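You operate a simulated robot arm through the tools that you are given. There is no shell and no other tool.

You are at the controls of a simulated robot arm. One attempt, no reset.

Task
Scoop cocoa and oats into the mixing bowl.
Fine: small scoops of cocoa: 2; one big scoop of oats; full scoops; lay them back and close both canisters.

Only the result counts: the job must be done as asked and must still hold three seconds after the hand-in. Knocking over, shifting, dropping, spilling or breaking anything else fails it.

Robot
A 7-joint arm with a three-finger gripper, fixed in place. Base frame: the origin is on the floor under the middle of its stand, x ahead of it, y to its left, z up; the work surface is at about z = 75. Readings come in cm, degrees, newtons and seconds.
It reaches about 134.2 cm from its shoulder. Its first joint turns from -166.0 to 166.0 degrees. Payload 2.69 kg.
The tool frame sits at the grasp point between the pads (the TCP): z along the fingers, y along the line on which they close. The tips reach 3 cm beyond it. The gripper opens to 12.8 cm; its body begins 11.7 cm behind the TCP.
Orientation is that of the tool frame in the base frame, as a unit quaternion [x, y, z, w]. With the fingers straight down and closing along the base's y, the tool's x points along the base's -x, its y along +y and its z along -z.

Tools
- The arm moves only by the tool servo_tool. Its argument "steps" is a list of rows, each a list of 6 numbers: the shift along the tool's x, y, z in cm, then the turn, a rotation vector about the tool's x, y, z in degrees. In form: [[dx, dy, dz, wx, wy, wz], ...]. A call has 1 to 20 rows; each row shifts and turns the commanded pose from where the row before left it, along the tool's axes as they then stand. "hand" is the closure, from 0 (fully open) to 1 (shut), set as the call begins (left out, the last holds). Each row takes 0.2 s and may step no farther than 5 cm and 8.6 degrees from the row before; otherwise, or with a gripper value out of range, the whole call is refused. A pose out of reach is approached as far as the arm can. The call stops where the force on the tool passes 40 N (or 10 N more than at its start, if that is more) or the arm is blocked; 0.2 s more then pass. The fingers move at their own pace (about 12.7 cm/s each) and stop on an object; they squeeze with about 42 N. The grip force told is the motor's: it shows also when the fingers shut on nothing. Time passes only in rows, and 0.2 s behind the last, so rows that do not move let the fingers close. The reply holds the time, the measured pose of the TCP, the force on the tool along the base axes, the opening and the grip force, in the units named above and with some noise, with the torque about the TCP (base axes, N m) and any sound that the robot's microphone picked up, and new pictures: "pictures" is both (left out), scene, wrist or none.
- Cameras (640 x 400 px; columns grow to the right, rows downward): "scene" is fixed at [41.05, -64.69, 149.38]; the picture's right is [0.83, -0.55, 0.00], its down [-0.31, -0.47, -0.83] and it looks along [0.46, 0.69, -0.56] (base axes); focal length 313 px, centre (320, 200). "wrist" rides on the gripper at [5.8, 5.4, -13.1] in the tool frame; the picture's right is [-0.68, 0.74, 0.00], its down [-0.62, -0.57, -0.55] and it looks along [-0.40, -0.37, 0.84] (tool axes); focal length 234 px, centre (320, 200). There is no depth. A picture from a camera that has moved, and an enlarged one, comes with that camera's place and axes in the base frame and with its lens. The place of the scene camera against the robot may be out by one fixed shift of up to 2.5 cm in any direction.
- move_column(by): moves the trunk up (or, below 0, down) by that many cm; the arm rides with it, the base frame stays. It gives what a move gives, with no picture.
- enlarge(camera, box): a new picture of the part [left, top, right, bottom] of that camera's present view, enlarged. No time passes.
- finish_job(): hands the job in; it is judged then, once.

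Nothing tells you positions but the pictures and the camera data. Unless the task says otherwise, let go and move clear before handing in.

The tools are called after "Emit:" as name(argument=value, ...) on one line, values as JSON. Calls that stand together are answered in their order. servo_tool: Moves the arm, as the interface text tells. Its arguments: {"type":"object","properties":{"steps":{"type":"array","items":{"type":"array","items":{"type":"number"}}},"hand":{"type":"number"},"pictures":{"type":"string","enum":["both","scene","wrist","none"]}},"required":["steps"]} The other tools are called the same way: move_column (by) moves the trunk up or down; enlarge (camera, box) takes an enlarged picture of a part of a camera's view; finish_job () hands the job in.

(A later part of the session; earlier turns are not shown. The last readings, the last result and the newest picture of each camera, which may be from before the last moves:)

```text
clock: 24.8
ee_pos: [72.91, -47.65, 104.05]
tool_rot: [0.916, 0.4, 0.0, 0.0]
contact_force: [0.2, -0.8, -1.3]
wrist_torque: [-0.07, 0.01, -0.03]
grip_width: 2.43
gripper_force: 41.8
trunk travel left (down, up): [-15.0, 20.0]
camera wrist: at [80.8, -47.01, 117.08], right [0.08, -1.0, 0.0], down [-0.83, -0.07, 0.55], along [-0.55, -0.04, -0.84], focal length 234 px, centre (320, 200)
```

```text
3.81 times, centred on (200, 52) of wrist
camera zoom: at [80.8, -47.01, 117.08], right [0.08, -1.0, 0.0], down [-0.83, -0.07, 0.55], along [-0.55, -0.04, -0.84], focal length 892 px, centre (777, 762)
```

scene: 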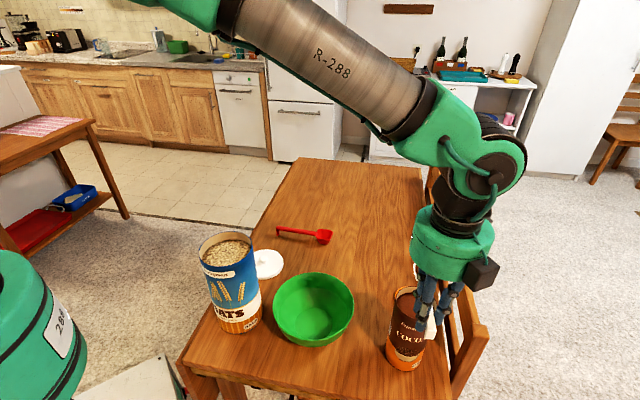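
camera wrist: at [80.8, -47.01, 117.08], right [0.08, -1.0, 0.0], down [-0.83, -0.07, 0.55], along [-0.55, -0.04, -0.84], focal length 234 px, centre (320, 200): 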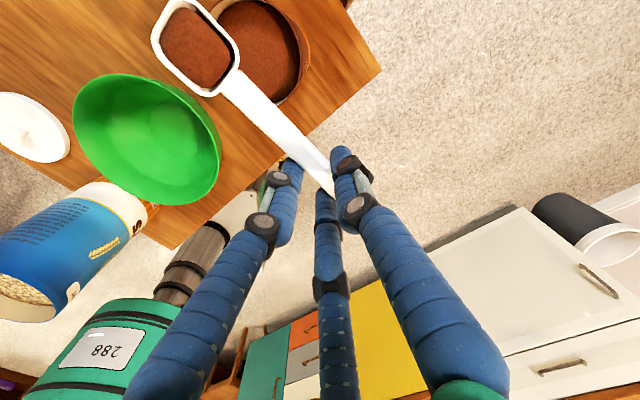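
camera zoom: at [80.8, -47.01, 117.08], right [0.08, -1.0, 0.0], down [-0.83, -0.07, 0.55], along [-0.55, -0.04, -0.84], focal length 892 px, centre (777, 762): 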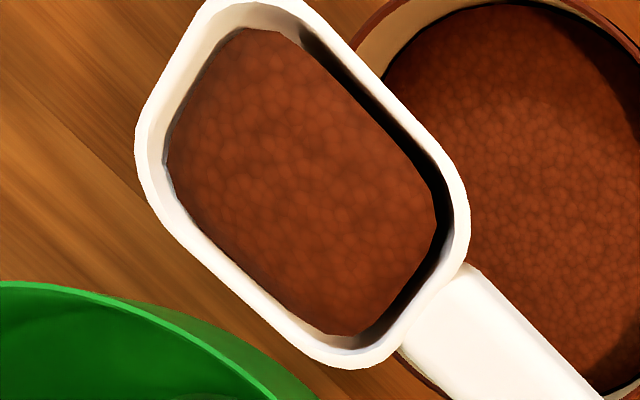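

The cocoa surface sits at about rim level in the cup, so it looks full. I carry it level to the bowl (centre about (66,-22.4)).

Emit:
servo_tool(steps=[[0.2, -1.3, 0, 0, 0, 0], [0.39, -2.4, 0, 0, 0, 0], [0.39, -2.4, 0, 0, 0, 0], [0.39, -2.4, 1.0, 0, 0, 0], [0.39, -2.4, 1.5, 0, 0, 0], [0.39, -2.4, 1.5, 0, 0, 0], [0.39, -2.4, 1.5, 0, 0, 0], [0.39, -2.4, 1.5, 0, 0, 0], [0.39, -2.4, 1.5, 0, 0, 0], [0.22, -2.35, 1.0, 0, 0, 0], [0, 0, 0.5, 0, 0, 0], [0, 0, 0, 0, 0, 0]])

Emit:
enlarge(camera="scene", box=[260, 220, 380, 340])

Emit:
enlarge(camera="wrist", box=[140, 0, 260, 105])

```text
clock: 27.4
ee_pos: [58.51, -29.61, 93.96]
tool_rot: [0.916, 0.401, 0.001, 0.0]
contact_force: [0.1, 0.0, -0.1]
wrist_torque: [0.02, 0.05, 0.0]
grip_width: 2.41
gripper_force: 41.7
trunk travel left (down, up): [-15.0, 20.0]
camera wrist: at [66.45, -28.9, 107.07], right [0.08, -1.0, 0.0], down [-0.83, -0.07, 0.55], along [-0.55, -0.04, -0.84], focal length 234 px, centre (320, 200)
```

scene: 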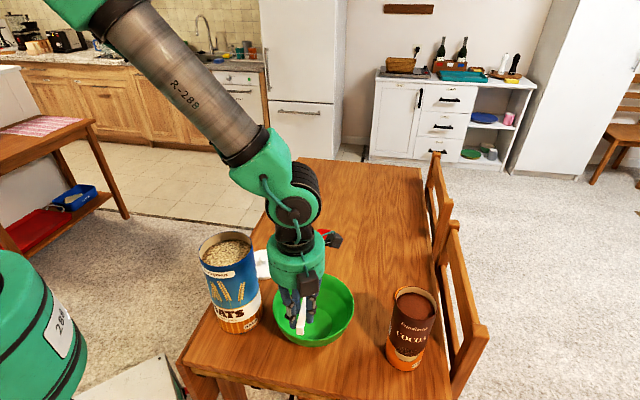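
wrist: 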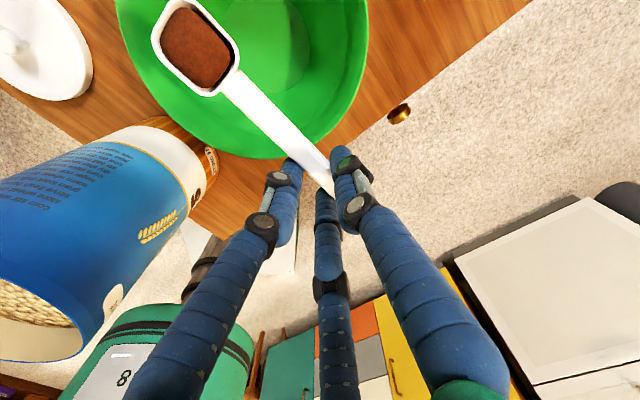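

```text
3.33 times, centred on (320, 280) of scene
camera zoom: at [41.05, -64.69, 149.38], right [0.83, -0.55, 0.0], down [-0.31, -0.47, -0.83], along [0.46, 0.69, -0.56], focal length 1045 px, centre (320, -67)
```

zoom: 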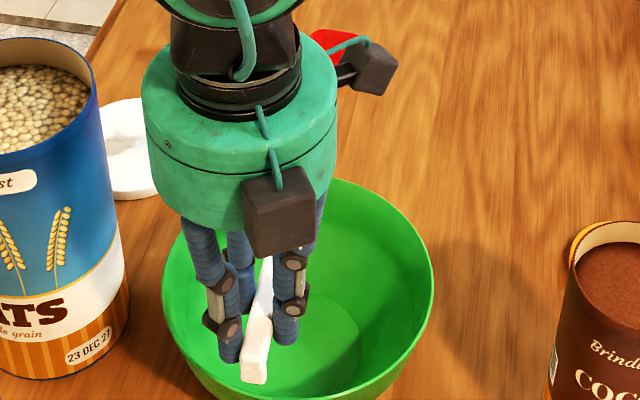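

```text
3.81 times, centred on (200, 52) of wrist
camera zoom: at [66.45, -28.9, 107.07], right [0.08, -1.0, 0.0], down [-0.83, -0.07, 0.55], along [-0.55, -0.04, -0.84], focal length 892 px, centre (777, 762)
```

zoom: 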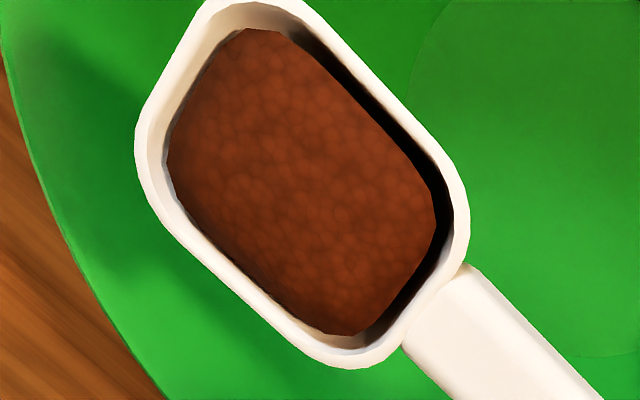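

The cup is above the bowl's centre with its cocoa intact. I pour by rotating the scoop about its cup to about 102°.

Emit:
servo_tool(steps=[[0.335, 0, -1.506, 0, -8.5, 0], [0.335, 0, -1.506, 0, -8.5, 0], [0.335, 0, -1.506, 0, -8.5, 0], [0.335, 0, -1.506, 0, -8.5, 0], [0.335, 0, -1.506, 0, -8.5, 0], [0.335, 0, -1.506, 0, -8.5, 0], [0.335, 0, -1.506, 0, -8.5, 0], [0.335, 0, -1.506, 0, -8.5, 0], [0.335, 0, -1.506, 0, -8.5, 0], [0.335, 0, -1.506, 0, -8.5, 0], [0.335, 0, -1.506, 0, -8.5, 0], [0.335, 0, -1.506, 0, -8.5, 0], [0, 0, 0, 0, 0, 0], [0, 0, 0, 0, 0, 0], [0, 0, 0, 0, 0, 0]])

Emit:
enlarge(camera="scene", box=[240, 200, 400, 360])

Emit:
enlarge(camera="wrist", box=[140, 0, 260, 105])

```text
clock: 30.6
ee_pos: [67.34, -20.71, 102.86]
tool_rot: [-0.637, -0.278, 0.659, -0.288]
contact_force: [0.5, -0.6, 0.0]
wrist_torque: [0.02, 0.0, 0.01]
grip_width: 2.41
gripper_force: 42.3
out of reach, approached as far as the arm can: row 11, 12
trunk travel left (down, up): [-15.0, 20.0]
camera wrist: at [79.99, -14.82, 96.63], right [0.56, -0.48, 0.68], down [-0.03, 0.8, 0.6], along [-0.83, -0.35, 0.43], focal length 234 px, centre (320, 200)
```

scene: 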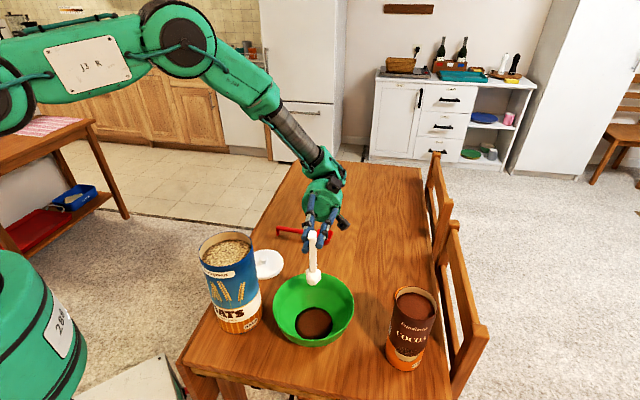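
wrist: 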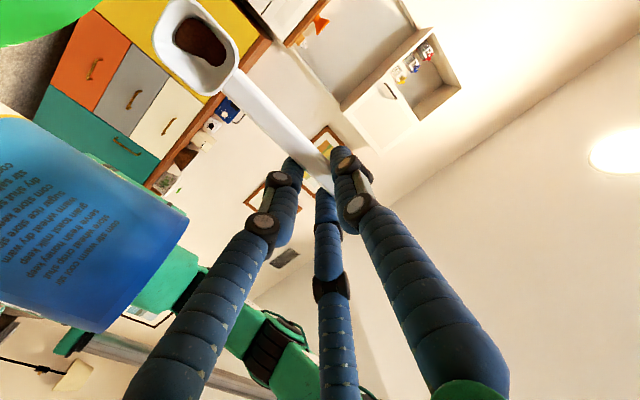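

```text
2.50 times, centred on (320, 280) of scene
camera zoom: at [41.05, -64.69, 149.38], right [0.83, -0.55, 0.0], down [-0.31, -0.47, -0.83], along [0.46, 0.69, -0.56], focal length 784 px, centre (320, 0)
```

zoom: 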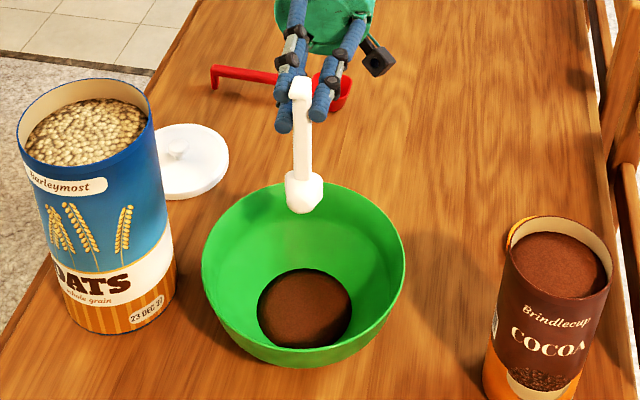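

```text
3.81 times, centred on (200, 52) of wrist
camera zoom: at [79.99, -14.82, 96.63], right [0.56, -0.48, 0.68], down [-0.03, 0.8, 0.6], along [-0.83, -0.35, 0.43], focal length 892 px, centre (777, 762)
```

zoom: 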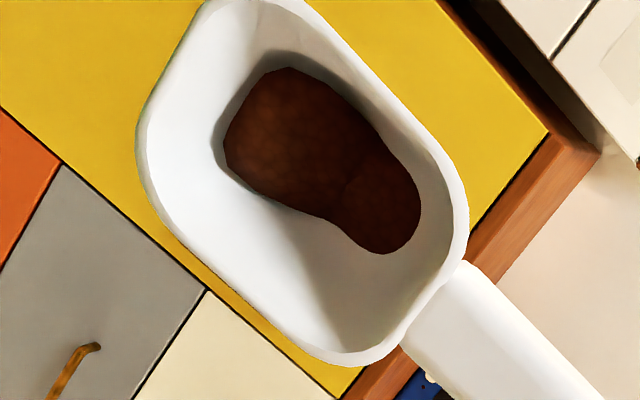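

Most of the cocoa fell into the bowl, but the wrist stopped at about 92° and a little remains in the cup. I yaw the tilted hand toward a more natural direction so that it can tip further.

Emit:
servo_tool(steps=[[0, -0.215, 0.113, -8.5, 0, 0], [0, -0.215, 0.113, -8.5, 0, 0], [0, -0.215, 0.113, -8.5, 0, 0], [0, 0, 0, 0, 0, 0]])

Emit:
enlarge(camera="scene", box=[240, 200, 400, 360])

Emit:
enlarge(camera="wrist", box=[140, 0, 260, 105])

```text
clock: 31.6
ee_pos: [66.62, -20.51, 103.06]
tool_rot: [-0.558, -0.417, 0.581, -0.421]
contact_force: [0.2, 0.9, -0.8]
wrist_torque: [0.06, -0.01, 0.06]
grip_width: 2.41
gripper_force: 41.8
trunk travel left (down, up): [-15.0, 20.0]
camera wrist: at [75.42, -9.75, 96.63], right [0.72, -0.2, 0.67], down [-0.36, 0.71, 0.61], along [-0.59, -0.68, 0.43], focal length 234 px, centre (320, 200)
```

scene: 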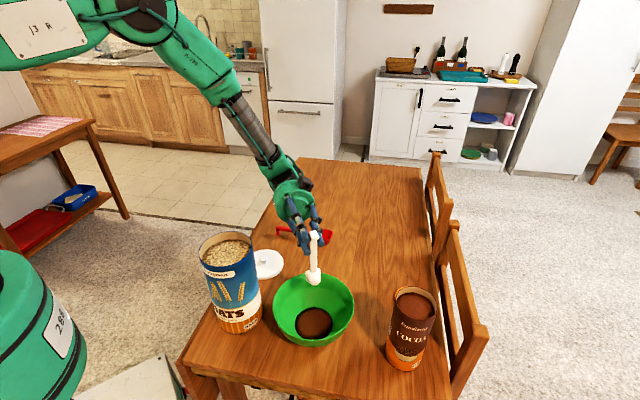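
wrist: 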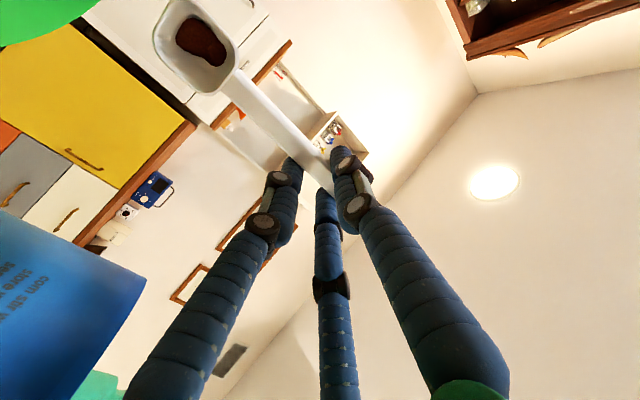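

```text
2.50 times, centred on (320, 280) of scene
camera zoom: at [41.05, -64.69, 149.38], right [0.83, -0.55, 0.0], down [-0.31, -0.47, -0.83], along [0.46, 0.69, -0.56], focal length 784 px, centre (320, 0)
```

zoom: 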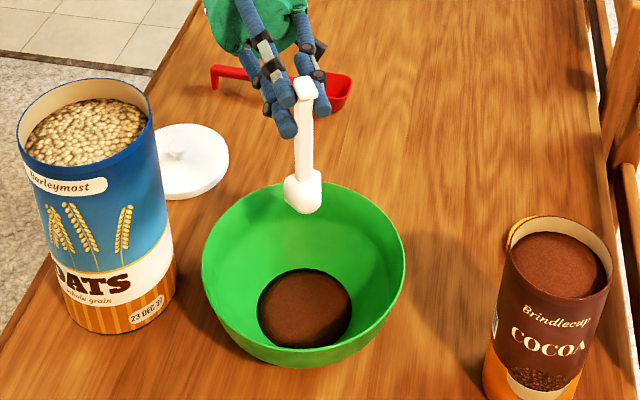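

```text
3.81 times, centred on (200, 52) of wrist
camera zoom: at [75.42, -9.75, 96.63], right [0.72, -0.2, 0.67], down [-0.36, 0.71, 0.61], along [-0.59, -0.68, 0.43], focal length 892 px, centre (777, 762)
```

zoom: 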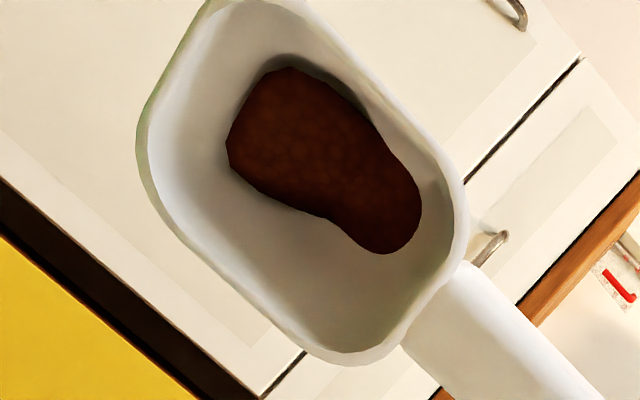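

Now I tip further from this yaw.

Emit:
servo_tool(steps=[[0.335, 0, -1.506, 0, -8.5, 0], [0.335, 0, -1.506, 0, -8.5, 0], [0.335, 0, -1.506, 0, -8.5, 0], [0, 0, 0, 0, 0, 0], [0, 0, 0, 0, 0, 0]])

Emit:
enlarge(camera="scene", box=[240, 200, 400, 360])

Emit:
enlarge(camera="wrist", box=[140, 0, 260, 105])

```text
clock: 32.8
ee_pos: [67.85, -17.91, 102.25]
tool_rot: [-0.474, -0.356, 0.652, -0.474]
contact_force: [-0.7, 0.6, -1.3]
wrist_torque: [-0.04, -0.02, 0.04]
grip_width: 2.42
gripper_force: 42.0
out of reach, approached as far as the arm can: row 2, 3
trunk travel left (down, up): [-15.0, 20.0]
camera wrist: at [76.0, -9.18, 92.62], right [0.77, -0.03, 0.64], down [-0.32, 0.84, 0.43], along [-0.55, -0.54, 0.64], focal length 234 px, centre (320, 200)
```

scene: 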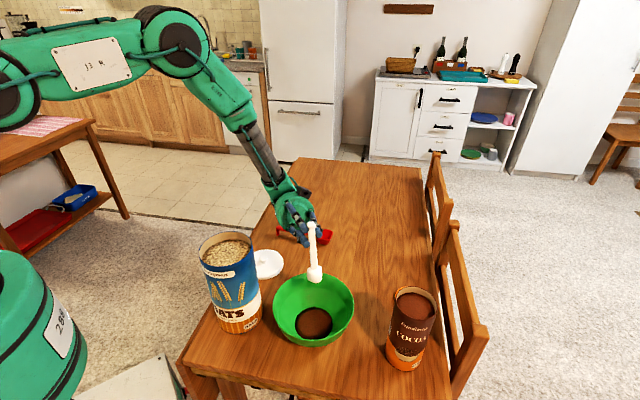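
wrist: 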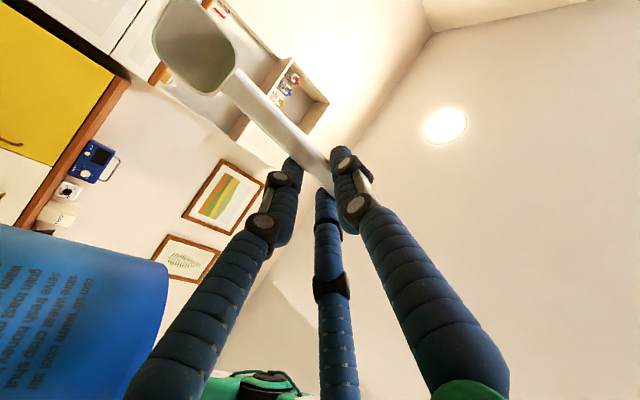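

```text
2.50 times, centred on (320, 280) of scene
camera zoom: at [41.05, -64.69, 149.38], right [0.83, -0.55, 0.0], down [-0.31, -0.47, -0.83], along [0.46, 0.69, -0.56], focal length 784 px, centre (320, 0)
```

zoom: 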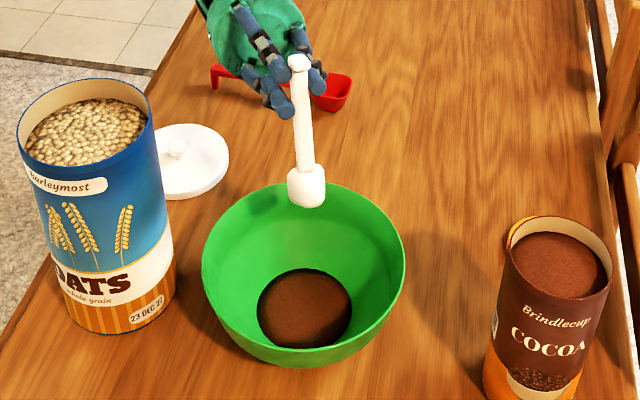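

```text
3.81 times, centred on (200, 52) of wrist
camera zoom: at [76.0, -9.18, 92.62], right [0.77, -0.03, 0.64], down [-0.32, 0.84, 0.43], along [-0.55, -0.54, 0.64], focal length 892 px, centre (777, 762)
```

zoom: 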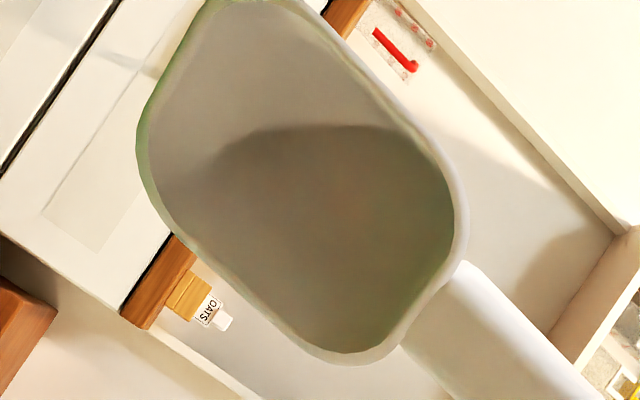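

The scoop is now empty and all the cocoa is in the bowl. I untilt and return to the hover pose over the cocoa can for the second scoop.

Emit:
servo_tool(steps=[[-0.1085, 0, 1.43, 0, 7.9, 0], [-0.1085, 0, 1.43, 0, 7.9, 0], [-0.1085, 0, 1.43, 0, 7.9, 0], [-0.1085, 0, 1.43, 0, 7.9, 0], [-0.1085, 0, 1.43, 0, 7.9, 0], [-0.1085, 0, 1.43, 0, 7.9, 0], [-2.6, 0, -1.5, 0, 0, 0], [-2.6, 0, -1.5, 0, 0, 0], [0, 0, 0, 6.64, 0, 3.83], [0, 0, 0, 6.64, 0, 3.83], [0, 0, 0, 6.64, 0, 3.83], [-0.4525, 3.44, 0.784, 0, 0, 0], [-0.4525, 3.44, 0.784, 0, 0, 0], [-0.4525, 3.44, 0.784, 0, 0, 0], [-0.4525, 3.44, 0.784, 0, 0, 0], [-0.4525, 3.44, 0.784, 0, 0, 0], [-0.4525, 3.44, 0.784, 0, 0, 0], [0, 0, 0, 0, 0, 0]])

Emit:
enlarge(camera="scene", box=[370, 240, 470, 320])

Emit:
enlarge(camera="scene", box=[250, 250, 380, 360])

```text
clock: 36.6
ee_pos: [77.81, -43.46, 108.3]
tool_rot: [0.783, 0.367, -0.458, 0.205]
contact_force: [1.0, -0.2, -1.1]
wrist_torque: [-0.02, 0.05, 0.0]
grip_width: 2.39
gripper_force: 42.2
trunk travel left (down, up): [-15.0, 20.0]
camera wrist: at [91.03, -36.14, 109.47], right [0.35, -0.74, 0.58], down [-0.31, 0.49, 0.82], along [-0.88, -0.47, -0.06], focal length 234 px, centre (320, 200)
```

scene: 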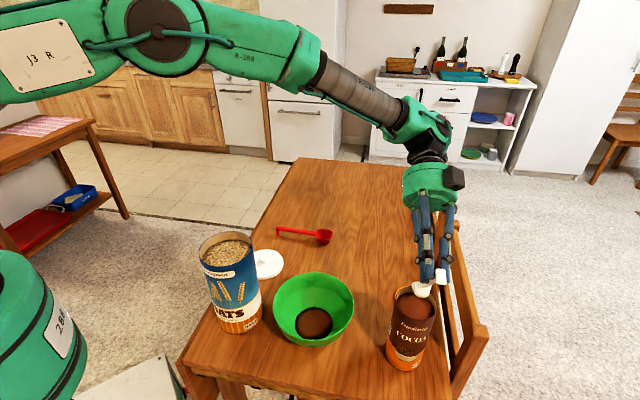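
wrist: 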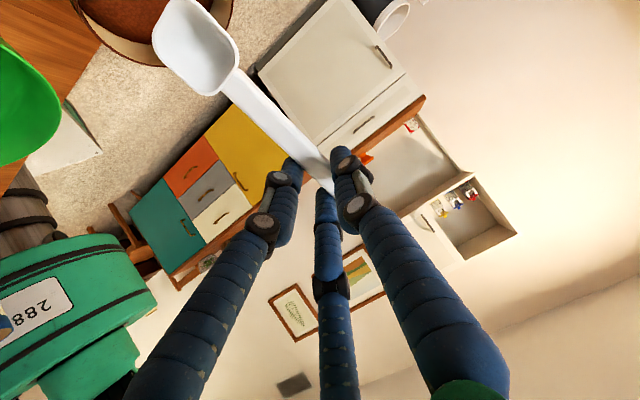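

```text
5.00 times, centred on (420, 280) of scene
camera zoom: at [41.05, -64.69, 149.38], right [0.83, -0.55, 0.0], down [-0.31, -0.47, -0.83], along [0.46, 0.69, -0.56], focal length 1567 px, centre (-180, -200)
```

zoom: 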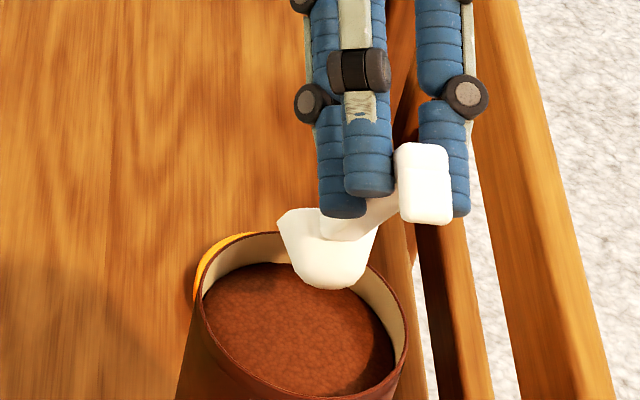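

```text
3.64 times, centred on (315, 305) of scene
camera zoom: at [41.05, -64.69, 149.38], right [0.83, -0.55, 0.0], down [-0.31, -0.47, -0.83], along [0.46, 0.69, -0.56], focal length 1140 px, centre (338, -182)
```

zoom: 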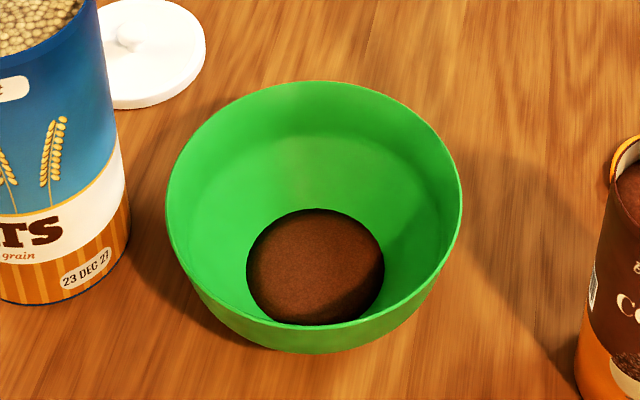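

Bowl shows a neat cocoa disc, and the scoop is back over the can (about 1 cm forward of where I want it). I correct that offset and plunge again, slightly deeper.

Emit:
servo_tool(steps=[[-0.512, -0.426, 0.909, 0, 0, 0], [0, 0, 0, 0, 0, 0], [1.335, 0, 0.762, 0, 0, 0], [1.335, 0, 0.762, 0, 0, 0], [1.335, 0, 0.762, 0, 0, 0], [1.335, 0, 0.762, 0, 0, 0], [1.335, 0, 0.762, 0, 0, 0], [1.335, 0, 0.762, 0, 0, 0], [0, 0, 0, 0, 0, 0]])

Emit:
enlarge(camera="wrist", box=[150, 30, 340, 190])

Emit:
enlarge(camera="scene", box=[370, 240, 470, 320])

```text
clock: 38.6
ee_pos: [76.58, -43.95, 99.16]
tool_rot: [0.784, 0.367, -0.457, 0.205]
contact_force: [0.2, 0.0, 1.2]
wrist_torque: [0.02, -0.01, 0.03]
grip_width: 2.41
gripper_force: 42.1
trunk travel left (down, up): [-15.0, 20.0]
camera wrist: at [89.93, -36.53, 100.34], right [0.35, -0.74, 0.58], down [-0.31, 0.49, 0.82], along [-0.88, -0.47, -0.06], focal length 234 px, centre (320, 200)
```

scene: 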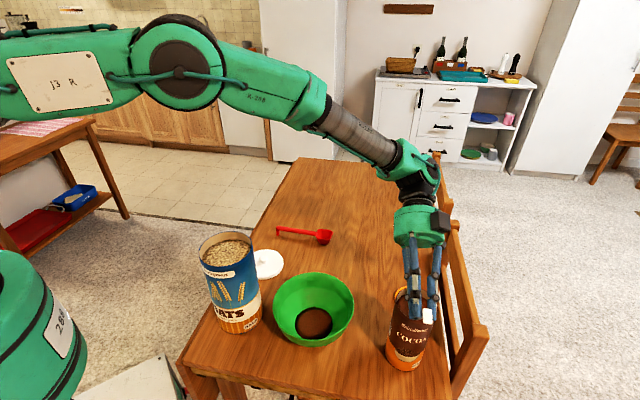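
wrist: 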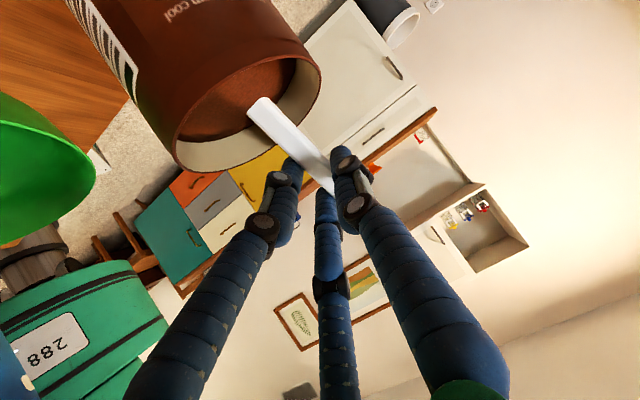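

```text
2.50 times, centred on (245, 110) of wrist
camera zoom: at [89.93, -36.53, 100.34], right [0.35, -0.74, 0.58], down [-0.31, 0.49, 0.82], along [-0.88, -0.47, -0.06], focal length 585 px, centre (508, 425)
```

zoom: 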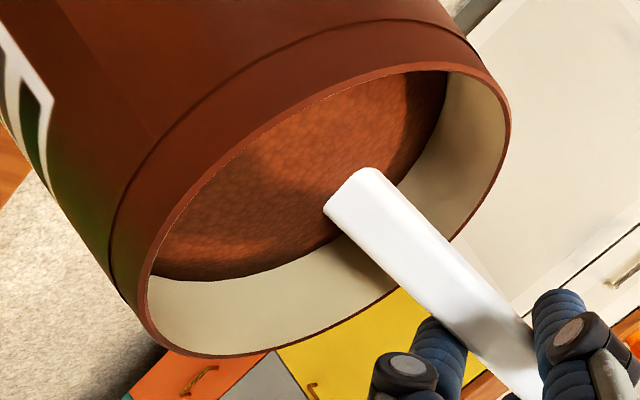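

```text
5.00 times, centred on (420, 280) of scene
camera zoom: at [41.05, -64.69, 149.38], right [0.83, -0.55, 0.0], down [-0.31, -0.47, -0.83], along [0.46, 0.69, -0.56], focal length 1567 px, centre (-180, -200)
```

zoom: 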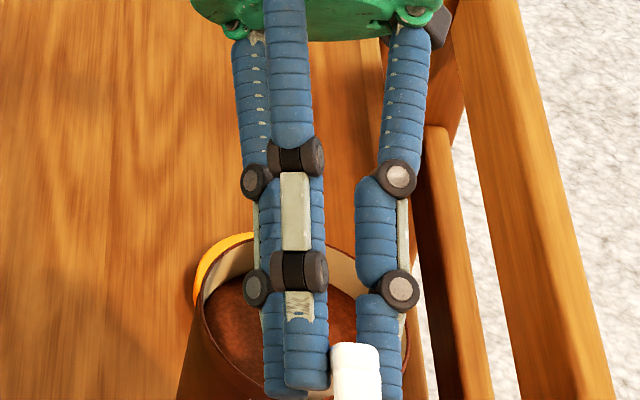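

Handle clearance looks fine again. I level out while drawing the scoop up.

Emit:
servo_tool(steps=[[0.29, 0, 0.757, 0, 8, 0], [-0.197, 0, 0.284, 0, 5, 0], [-0.22, 0, 0.266, 0, 5, 0], [-0.492, 0, 0.328, 0, 4.5, 0], [-0.516, 0, 0.289, 0, 4.5, 0], [-0.354, 0, 0.355, 0, 4.5, 0], [-0.381, 0, 0.326, 0, 4.5, 0], [-0.586, 0, 0.18, 0, 6, 0], [-0.607, 0, 0.12, 0, 6, 0], [-0.739, 0, -1.94, 0, 6, 0], [-0.532, 0, -2.0, 0, 6, 0], [0, 0, -1.5, 0, 0, 0], [0, 0, 0, 0, 0, 0]])

Emit:
enlarge(camera="wrist", box=[140, 0, 260, 105])

Emit:
enlarge(camera="scene", box=[360, 240, 460, 380])

```text
clock: 41.4
ee_pos: [73.33, -47.98, 104.08]
tool_rot: [0.907, 0.42, -0.004, -0.006]
contact_force: [0.0, 0.6, -0.3]
wrist_torque: [-0.02, 0.0, 0.01]
grip_width: 2.4
gripper_force: 41.8
trunk travel left (down, up): [-15.0, 20.0]
camera wrist: at [81.28, -46.99, 117.05], right [0.12, -0.99, -0.01], down [-0.82, -0.11, 0.56], along [-0.56, -0.06, -0.83], focal length 234 px, centre (320, 200)
```

scene: 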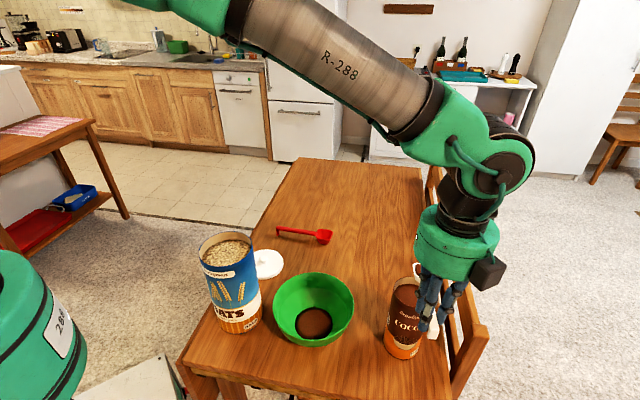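
wrist: 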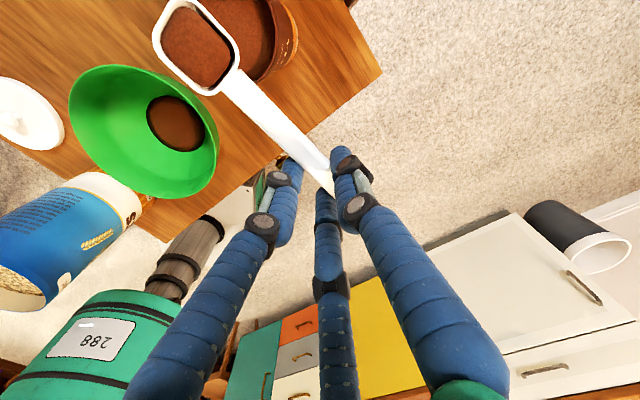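

```text
3.81 times, centred on (200, 52) of wrist
camera zoom: at [81.28, -46.99, 117.05], right [0.12, -0.99, -0.01], down [-0.82, -0.11, 0.56], along [-0.56, -0.06, -0.83], focal length 892 px, centre (777, 762)
```

zoom: 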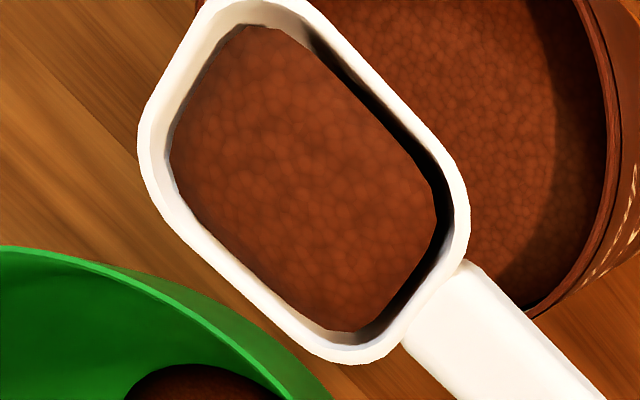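

```text
2.86 times, centred on (410, 310) of scene
camera zoom: at [41.05, -64.69, 149.38], right [0.83, -0.55, 0.0], down [-0.31, -0.47, -0.83], along [0.46, 0.69, -0.56], focal length 895 px, centre (63, -114)
```

zoom: 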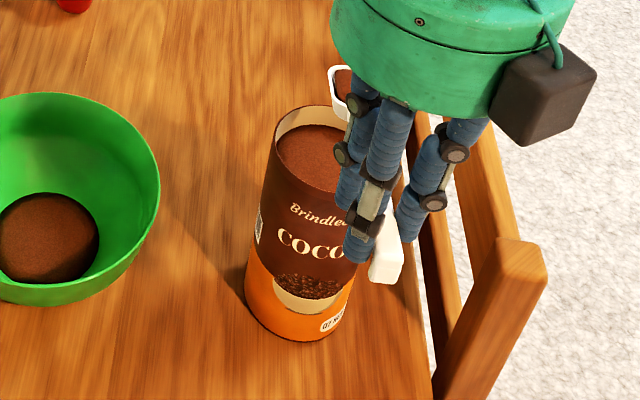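

The scoop is full again, but comparing scenes, the cocoa can seems to have shifted a bit during this lift. I measure that with the same zoom window as before.

Emit:
enlarge(camera="scene", box=[360, 270, 460, 380])

Emit:
enlarge(camera="wrist", box=[140, 0, 400, 160])

```text
3.64 times, centred on (410, 325) of scene
camera zoom: at [41.05, -64.69, 149.38], right [0.83, -0.55, 0.0], down [-0.31, -0.47, -0.83], along [0.46, 0.69, -0.56], focal length 1140 px, centre (-7, -254)
```

zoom: 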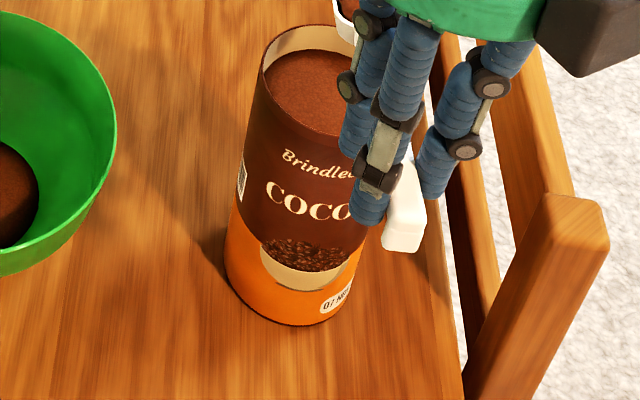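

```text
2.46 times, centred on (270, 80) of wrist
camera zoom: at [81.28, -46.99, 117.05], right [0.12, -0.99, -0.01], down [-0.82, -0.11, 0.56], along [-0.56, -0.06, -0.83], focal length 576 px, centre (443, 495)
```

zoom: 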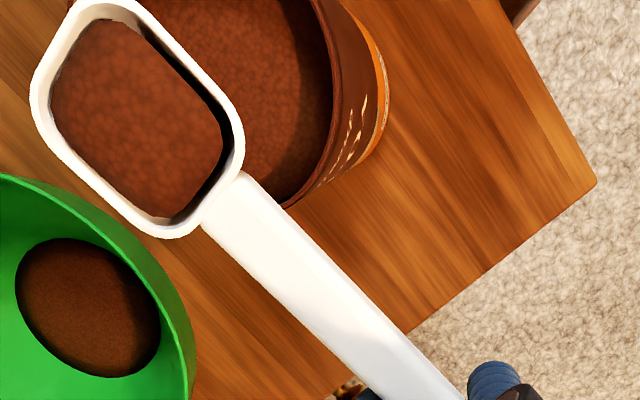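

The cocoa can has slid about 3 cm forward (I will set it back later). First I carry this second full scoop level to the bowl, yawing to about 72° for a better pour.

Emit:
servo_tool(steps=[[0.3, -1.1, 0, 0, 0, 0], [0.66, -2.3, 0, 0, 0, 0], [0.66, -2.3, 0, 0, 0, 0], [0.66, -2.3, 1.3, 0, 0, 0], [0.66, -2.3, 1.8, 0, 0, 0], [0.66, -2.3, 1.8, 0, 0, 0], [0.66, -2.3, 1.8, 0, 0, 0], [0.66, -2.3, 1.8, 0, 0, 0], [0.38, -1.24, 1.2, 0, 0, 0], [0, 0, 0.4, 0, 0, -5], [0, 0, 0, 0, 0, -6], [0, 0, 0, 0, 0, -6], [0, 0, 0, 0, 0, -5], [0, 0, 0, 0, 0, 0]])

Emit:
enlarge(camera="wrist", box=[140, 0, 260, 105])

Emit:
enlarge(camera="scene", box=[240, 220, 460, 380])

```text
clock: 44.4
ee_pos: [62.52, -31.84, 94.25]
tool_rot: [0.81, 0.586, -0.003, -0.007]
contact_force: [0.0, -0.1, 0.0]
wrist_torque: [-0.01, 0.01, -0.02]
grip_width: 2.42
gripper_force: 41.8
trunk travel left (down, up): [-15.0, 20.0]
camera wrist: at [69.58, -28.09, 107.26], right [0.49, -0.87, -0.01], down [-0.72, -0.41, 0.56], along [-0.49, -0.26, -0.83], focal length 234 px, centre (320, 200)
```

scene: 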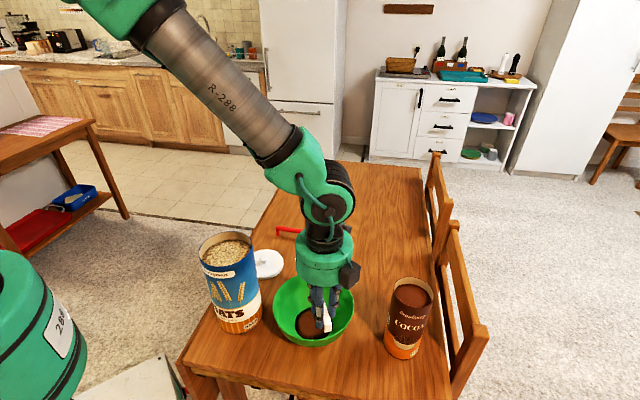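
wrist: 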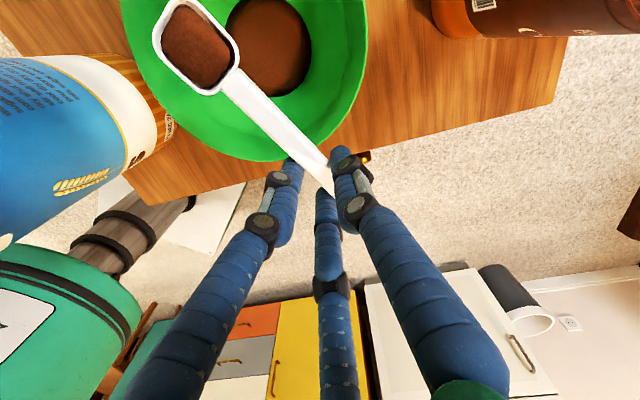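

```text
3.81 times, centred on (200, 52) of wrist
camera zoom: at [69.58, -28.09, 107.26], right [0.49, -0.87, -0.01], down [-0.72, -0.41, 0.56], along [-0.49, -0.26, -0.83], focal length 892 px, centre (777, 762)
```

zoom: 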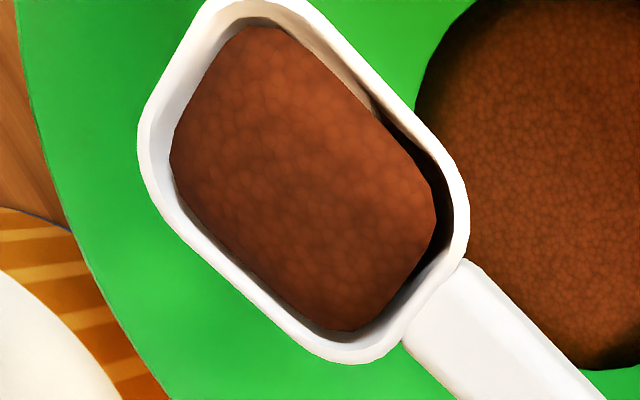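

```text
2.50 times, centred on (350, 300) of scene
camera zoom: at [41.05, -64.69, 149.38], right [0.83, -0.55, 0.0], down [-0.31, -0.47, -0.83], along [0.46, 0.69, -0.56], focal length 784 px, centre (245, -50)
```

zoom: 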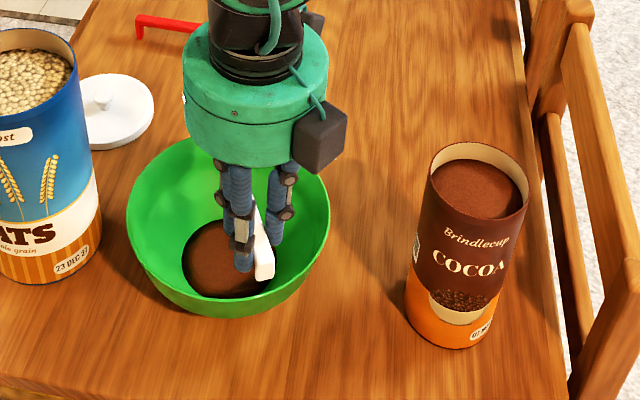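

Cup is over the bowl centre, still full. I pour by rotating about the cup to about 107°.

Emit:
servo_tool(steps=[[0.335, 0, -1.506, 0, -8.5, 0], [0.335, 0, -1.506, 0, -8.5, 0], [0.335, 0, -1.506, 0, -8.5, 0], [0.335, 0, -1.506, 0, -8.5, 0], [0.335, 0, -1.506, 0, -8.5, 0], [0.335, 0, -1.506, 0, -8.5, 0], [0.335, 0, -1.506, 0, -8.5, 0], [0.335, 0, -1.506, 0, -8.5, 0], [0.335, 0, -1.506, 0, -8.5, 0], [0.335, 0, -1.506, 0, -8.5, 0], [0.335, 0, -1.506, 0, -8.5, 0], [0.335, 0, -1.506, 0, -8.5, 0], [0.17, 0, -0.892, 0, -5, 0], [0, 0, 0, 0, 0, 0], [0, 0, 0, 0, 0, 0]])

Emit:
enlarge(camera="wrist", box=[140, 0, 260, 105])

Emit:
enlarge(camera="scene", box=[240, 220, 460, 380])

```text
clock: 47.6
ee_pos: [67.31, -17.98, 102.29]
tool_rot: [-0.48, -0.354, 0.653, -0.467]
contact_force: [-0.2, 0.6, 0.5]
wrist_torque: [0.07, 0.03, 0.02]
grip_width: 2.42
gripper_force: 41.5
trunk travel left (down, up): [-15.0, 20.0]
camera wrist: at [75.59, -9.23, 92.74], right [0.77, -0.05, 0.64], down [-0.31, 0.84, 0.44], along [-0.56, -0.53, 0.63], focal length 234 px, centre (320, 200)
```

scene: 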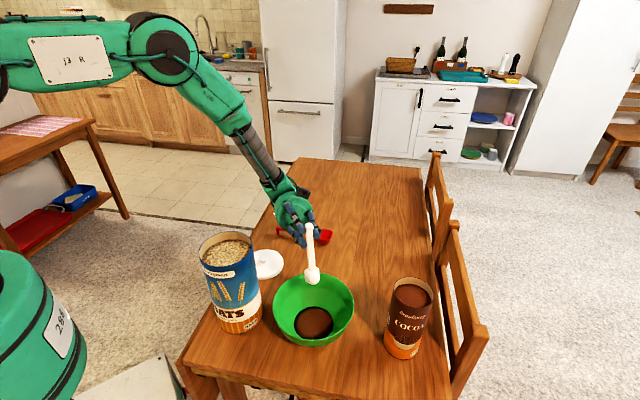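
wrist: 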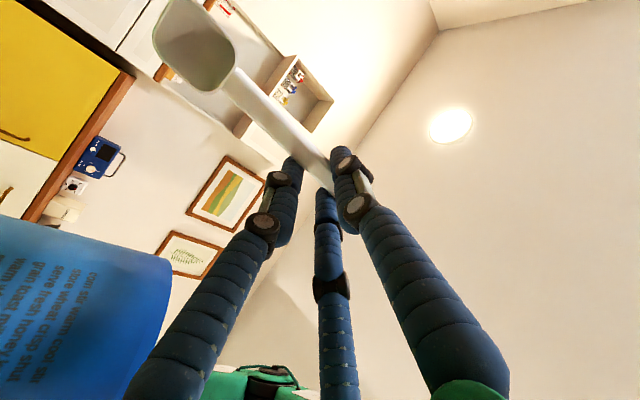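

```text
3.81 times, centred on (200, 52) of wrist
camera zoom: at [75.59, -9.23, 92.74], right [0.77, -0.05, 0.64], down [-0.31, 0.84, 0.44], along [-0.56, -0.53, 0.63], focal length 892 px, centre (777, 762)
```

zoom: 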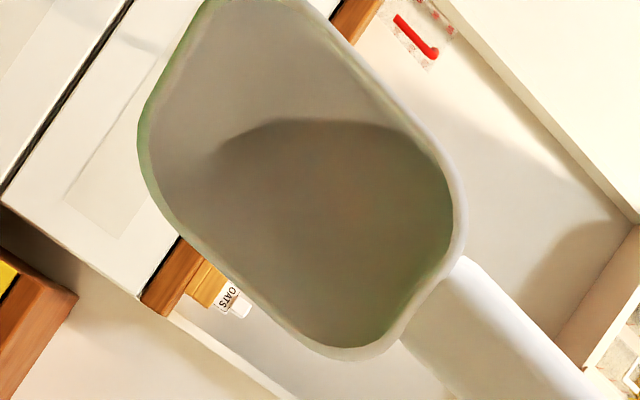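

```text
2.50 times, centred on (350, 300) of scene
camera zoom: at [41.05, -64.69, 149.38], right [0.83, -0.55, 0.0], down [-0.31, -0.47, -0.83], along [0.46, 0.69, -0.56], focal length 784 px, centre (245, -50)
```

zoom: 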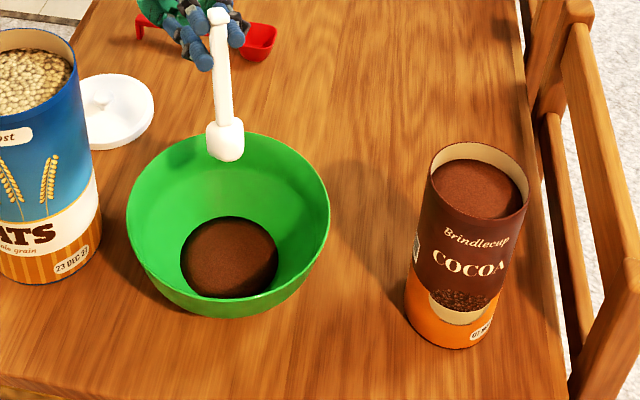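

Both cocoa scoops are in the bowl and the scoop is empty. I untilt, rise, and yaw back to lay the white scoop in its original spot.

Emit:
servo_tool(steps=[[-0.1086, 0, 1.539, 0, 8.5, 0], [-0.1086, 0, 1.539, 0, 8.5, 0], [-0.1086, 0, 1.539, 0, 8.5, 0], [-0.1086, 0, 1.539, 0, 8.5, 0], [-0.1086, 0, 1.539, 0, 8.5, 0], [-0.1086, 0, 1.539, 0, 8.5, 0], [-0.1086, 0, 1.539, 0, 8.5, 0], [-0.1086, 0, 1.539, 0, 8.5, 0], [-0.1086, 0, 1.539, 0, 8.5, 0], [-0.1086, 0, 1.539, 0, 8.5, 0], [-0.1086, 0, 1.539, 0, 8.5, 0], [-0.1086, 0, 1.539, 0, 8.5, 0], [-0.0915, 0, 0.903, 0, 5, 0], [0, 0, -4, 0, 0, 0], [0, 0, -4, 0, 0, 0], [0, 0, 0, 0, 0, 7], [0, 0, 0, 0, 0, 7], [0, 0, 0, 0, 0, 6], [0, 0, 0, 0, 0, 0]])

```text
clock: 51.6
ee_pos: [62.7, -31.93, 102.22]
tool_rot: [0.901, 0.434, -0.004, -0.007]
contact_force: [0.1, 0.4, -0.2]
wrist_torque: [-0.01, 0.0, 0.01]
grip_width: 2.42
gripper_force: 42.1
trunk travel left (down, up): [-15.0, 20.0]
camera wrist: at [70.63, -30.74, 115.23], right [0.16, -0.99, -0.01], down [-0.82, -0.14, 0.56], along [-0.55, -0.08, -0.83], focal length 234 px, centre (320, 200)
```

scene: 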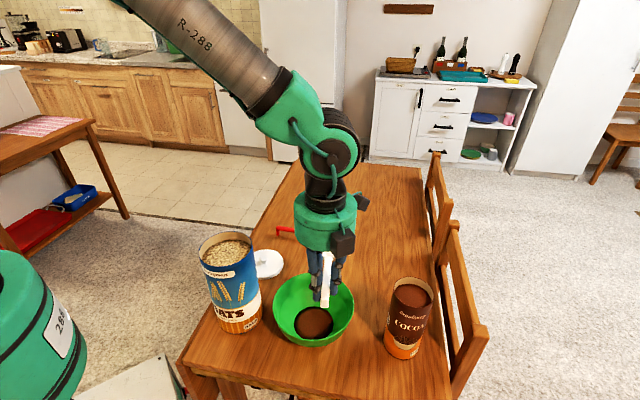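
wrist: 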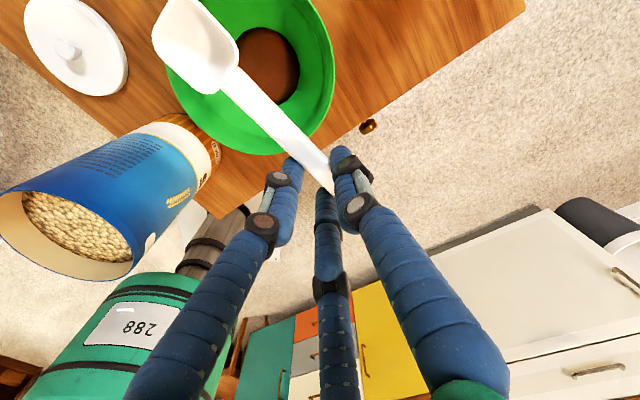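

I translate over the scoop's original place, correct the small tilt, and descend partway.

Emit:
servo_tool(steps=[[3.4, 1.95, 0, 0, 0, 0], [3.4, 1.95, 0, 0, 0, 0], [3.4, 1.95, 0, 0, 0, 0], [3.4, 1.95, 0, 0, 0, 0], [3.4, 1.95, 0, 0, 0, 0], [0, 0, 0, -0.9, 0, 2.4], [0, 0, 3.5, 0, 0, 0], [0, 0, 3.5, 0, 0, 0], [0, 0, 3.5, 0, 0, 0], [0, 0, 3.5, 0, 0, 0], [0, 0, 3.5, 0, 0, 0], [0, 0, 0, 0, 0, 0]])

Emit:
enlarge(camera="wrist", box=[120, 0, 440, 200])

Emit:
enlarge(camera="scene", box=[240, 200, 460, 380])

```text
clock: 54.2
ee_pos: [80.97, -24.66, 84.55]
tool_rot: [0.909, 0.417, -0.002, 0.001]
contact_force: [0.6, 0.7, -1.3]
wrist_torque: [0.0, 0.09, 0.02]
grip_width: 2.42
gripper_force: 42.2
trunk travel left (down, up): [-15.0, 20.0]
camera wrist: at [88.76, -23.68, 97.56], right [0.12, -0.99, 0.0], down [-0.83, -0.1, 0.55], along [-0.55, -0.07, -0.83], focal length 234 px, centre (320, 200)
```

scene: 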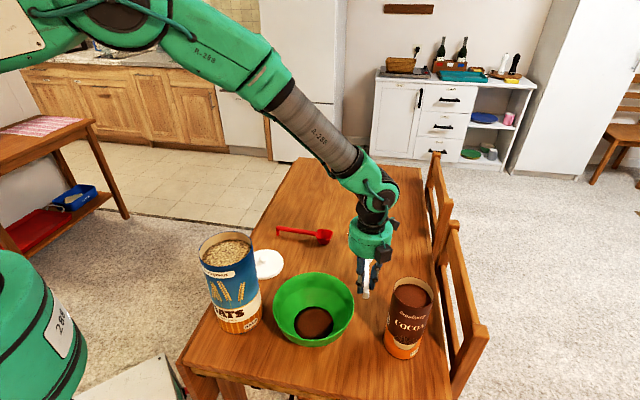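
wrist: 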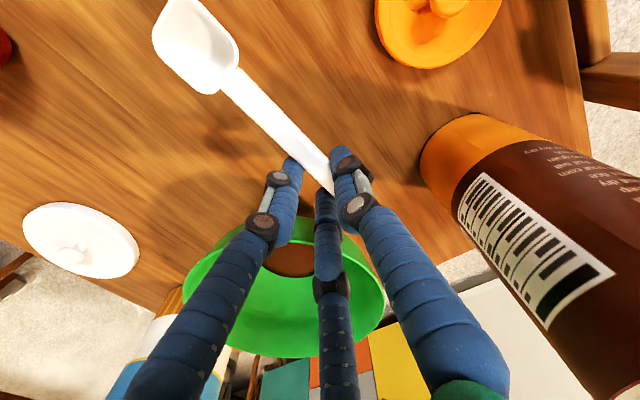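

```text
2.00 times, centred on (280, 100) of wrist
camera zoom: at [88.76, -23.68, 97.56], right [0.12, -0.99, 0.0], down [-0.83, -0.1, 0.55], along [-0.55, -0.07, -0.83], focal length 468 px, centre (400, 400)
```

zoom: 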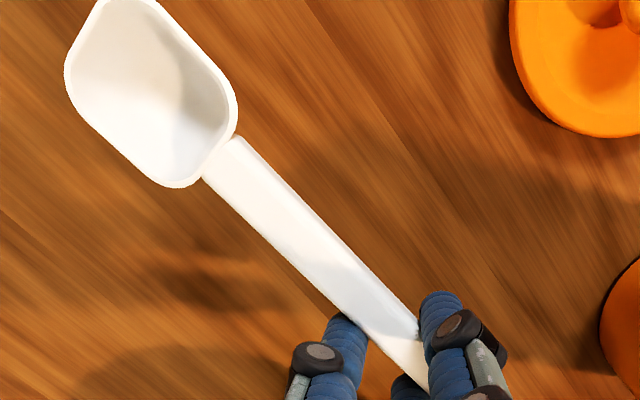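

```text
2.22 times, centred on (350, 290) of scene
camera zoom: at [41.05, -64.69, 149.38], right [0.83, -0.55, 0.0], down [-0.31, -0.47, -0.83], along [0.46, 0.69, -0.56], focal length 696 px, centre (253, 0)
```

zoom: 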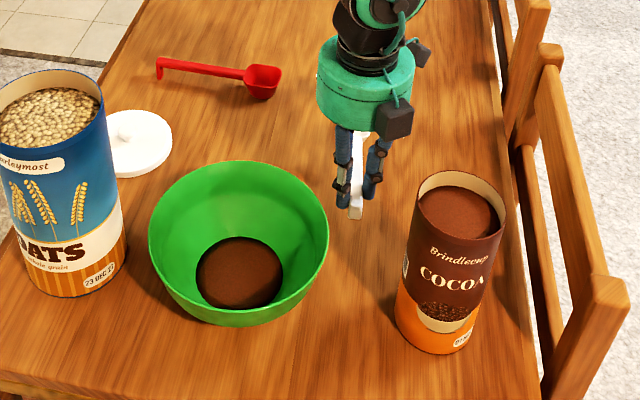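

Everything is lined up. I lower the scoop to table level.

Emit:
servo_tool(steps=[[0, 0, 2.0, 0, 0, 0], [0, 0, 2.0, 0, 0, 0], [0, 0, 1.2, 0, 0, 0], [0, 0, 0.5, 0, 0, 0], [0, 0, 0.15, 0, 0, 0], [0, 0, 0, 0, 0, 0]], pictures="scene")

```text
clock: 55.6
ee_pos: [81.0, -24.77, 78.99]
tool_rot: [0.909, 0.417, 0.0, 0.002]
contact_force: [-2.6, -2.1, 23.3]
wrist_torque: [0.5, -0.49, 0.11]
grip_width: 2.41
gripper_force: 42.1
trunk travel left (down, up): [-15.0, 20.0]
```

scene: 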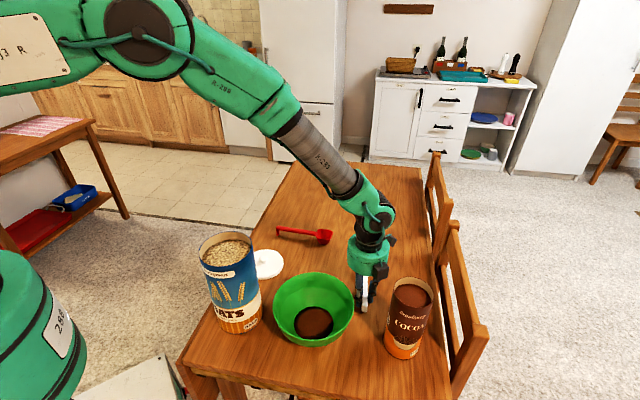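

The scoop touches the table (23 N). I ease up slightly and release with a small opening.

Emit:
servo_tool(steps=[[0, 0, -0.25, 0, 0, 0], [0, 0, 0, 0, 0, 0]], pictures="none")

Emit:
servo_tool(steps=[[0, 0, 0, 0, 0, 0], [0, 0, 0, 0, 0, 0], [0, 0, 0, 0, 0, 0]], hand=0.62)

Emit:
enlarge(camera="wrist", box=[120, 0, 440, 200])

```text
clock: 56.2
ee_pos: [80.83, -24.64, 79.05]
tool_rot: [0.909, 0.417, -0.002, 0.001]
contact_force: [5.1, -1.4, 13.9]
wrist_torque: [0.37, -0.55, -0.23]
grip_width: 2.39
gripper_force: 41.8
trunk travel left (down, up): [-15.0, 20.0]
```

```text
clock: 57.0
ee_pos: [80.83, -24.67, 79.01]
tool_rot: [0.909, 0.416, -0.002, 0.001]
contact_force: [0.2, -0.5, 0.6]
wrist_torque: [0.01, 0.0, -0.01]
grip_width: 4.85
gripper_force: 0.2
trunk travel left (down, up): [-15.0, 20.0]
camera wrist: at [88.66, -23.65, 91.99], right [0.12, -0.99, 0.0], down [-0.83, -0.1, 0.55], along [-0.55, -0.07, -0.83], focal length 234 px, centre (320, 200)
```

scene: 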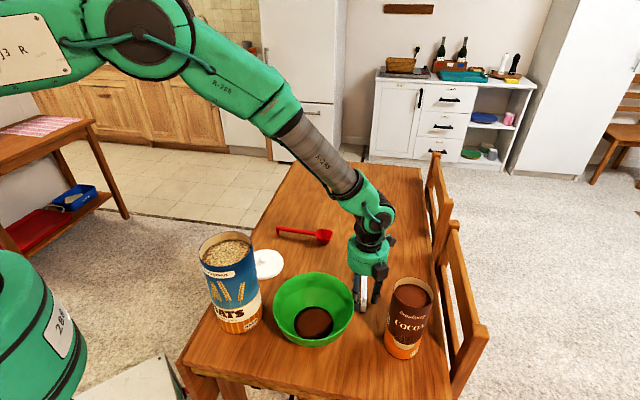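
wrist: 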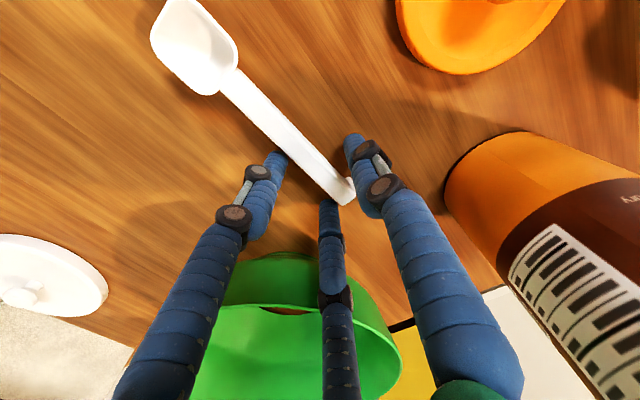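

```text
2.00 times, centred on (280, 100) of wrist
camera zoom: at [88.66, -23.65, 91.99], right [0.12, -0.99, 0.0], down [-0.83, -0.1, 0.55], along [-0.55, -0.07, -0.83], focal length 468 px, centre (400, 400)
```

zoom: 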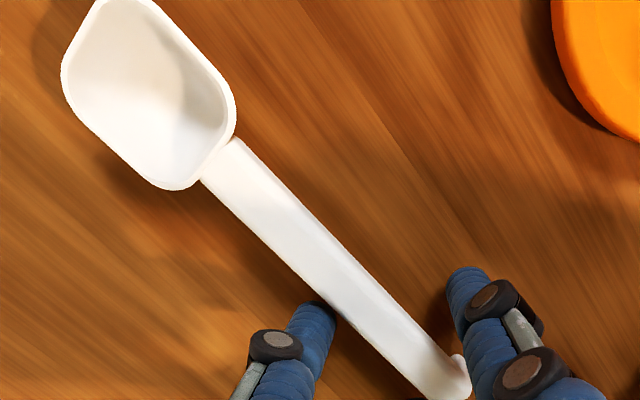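

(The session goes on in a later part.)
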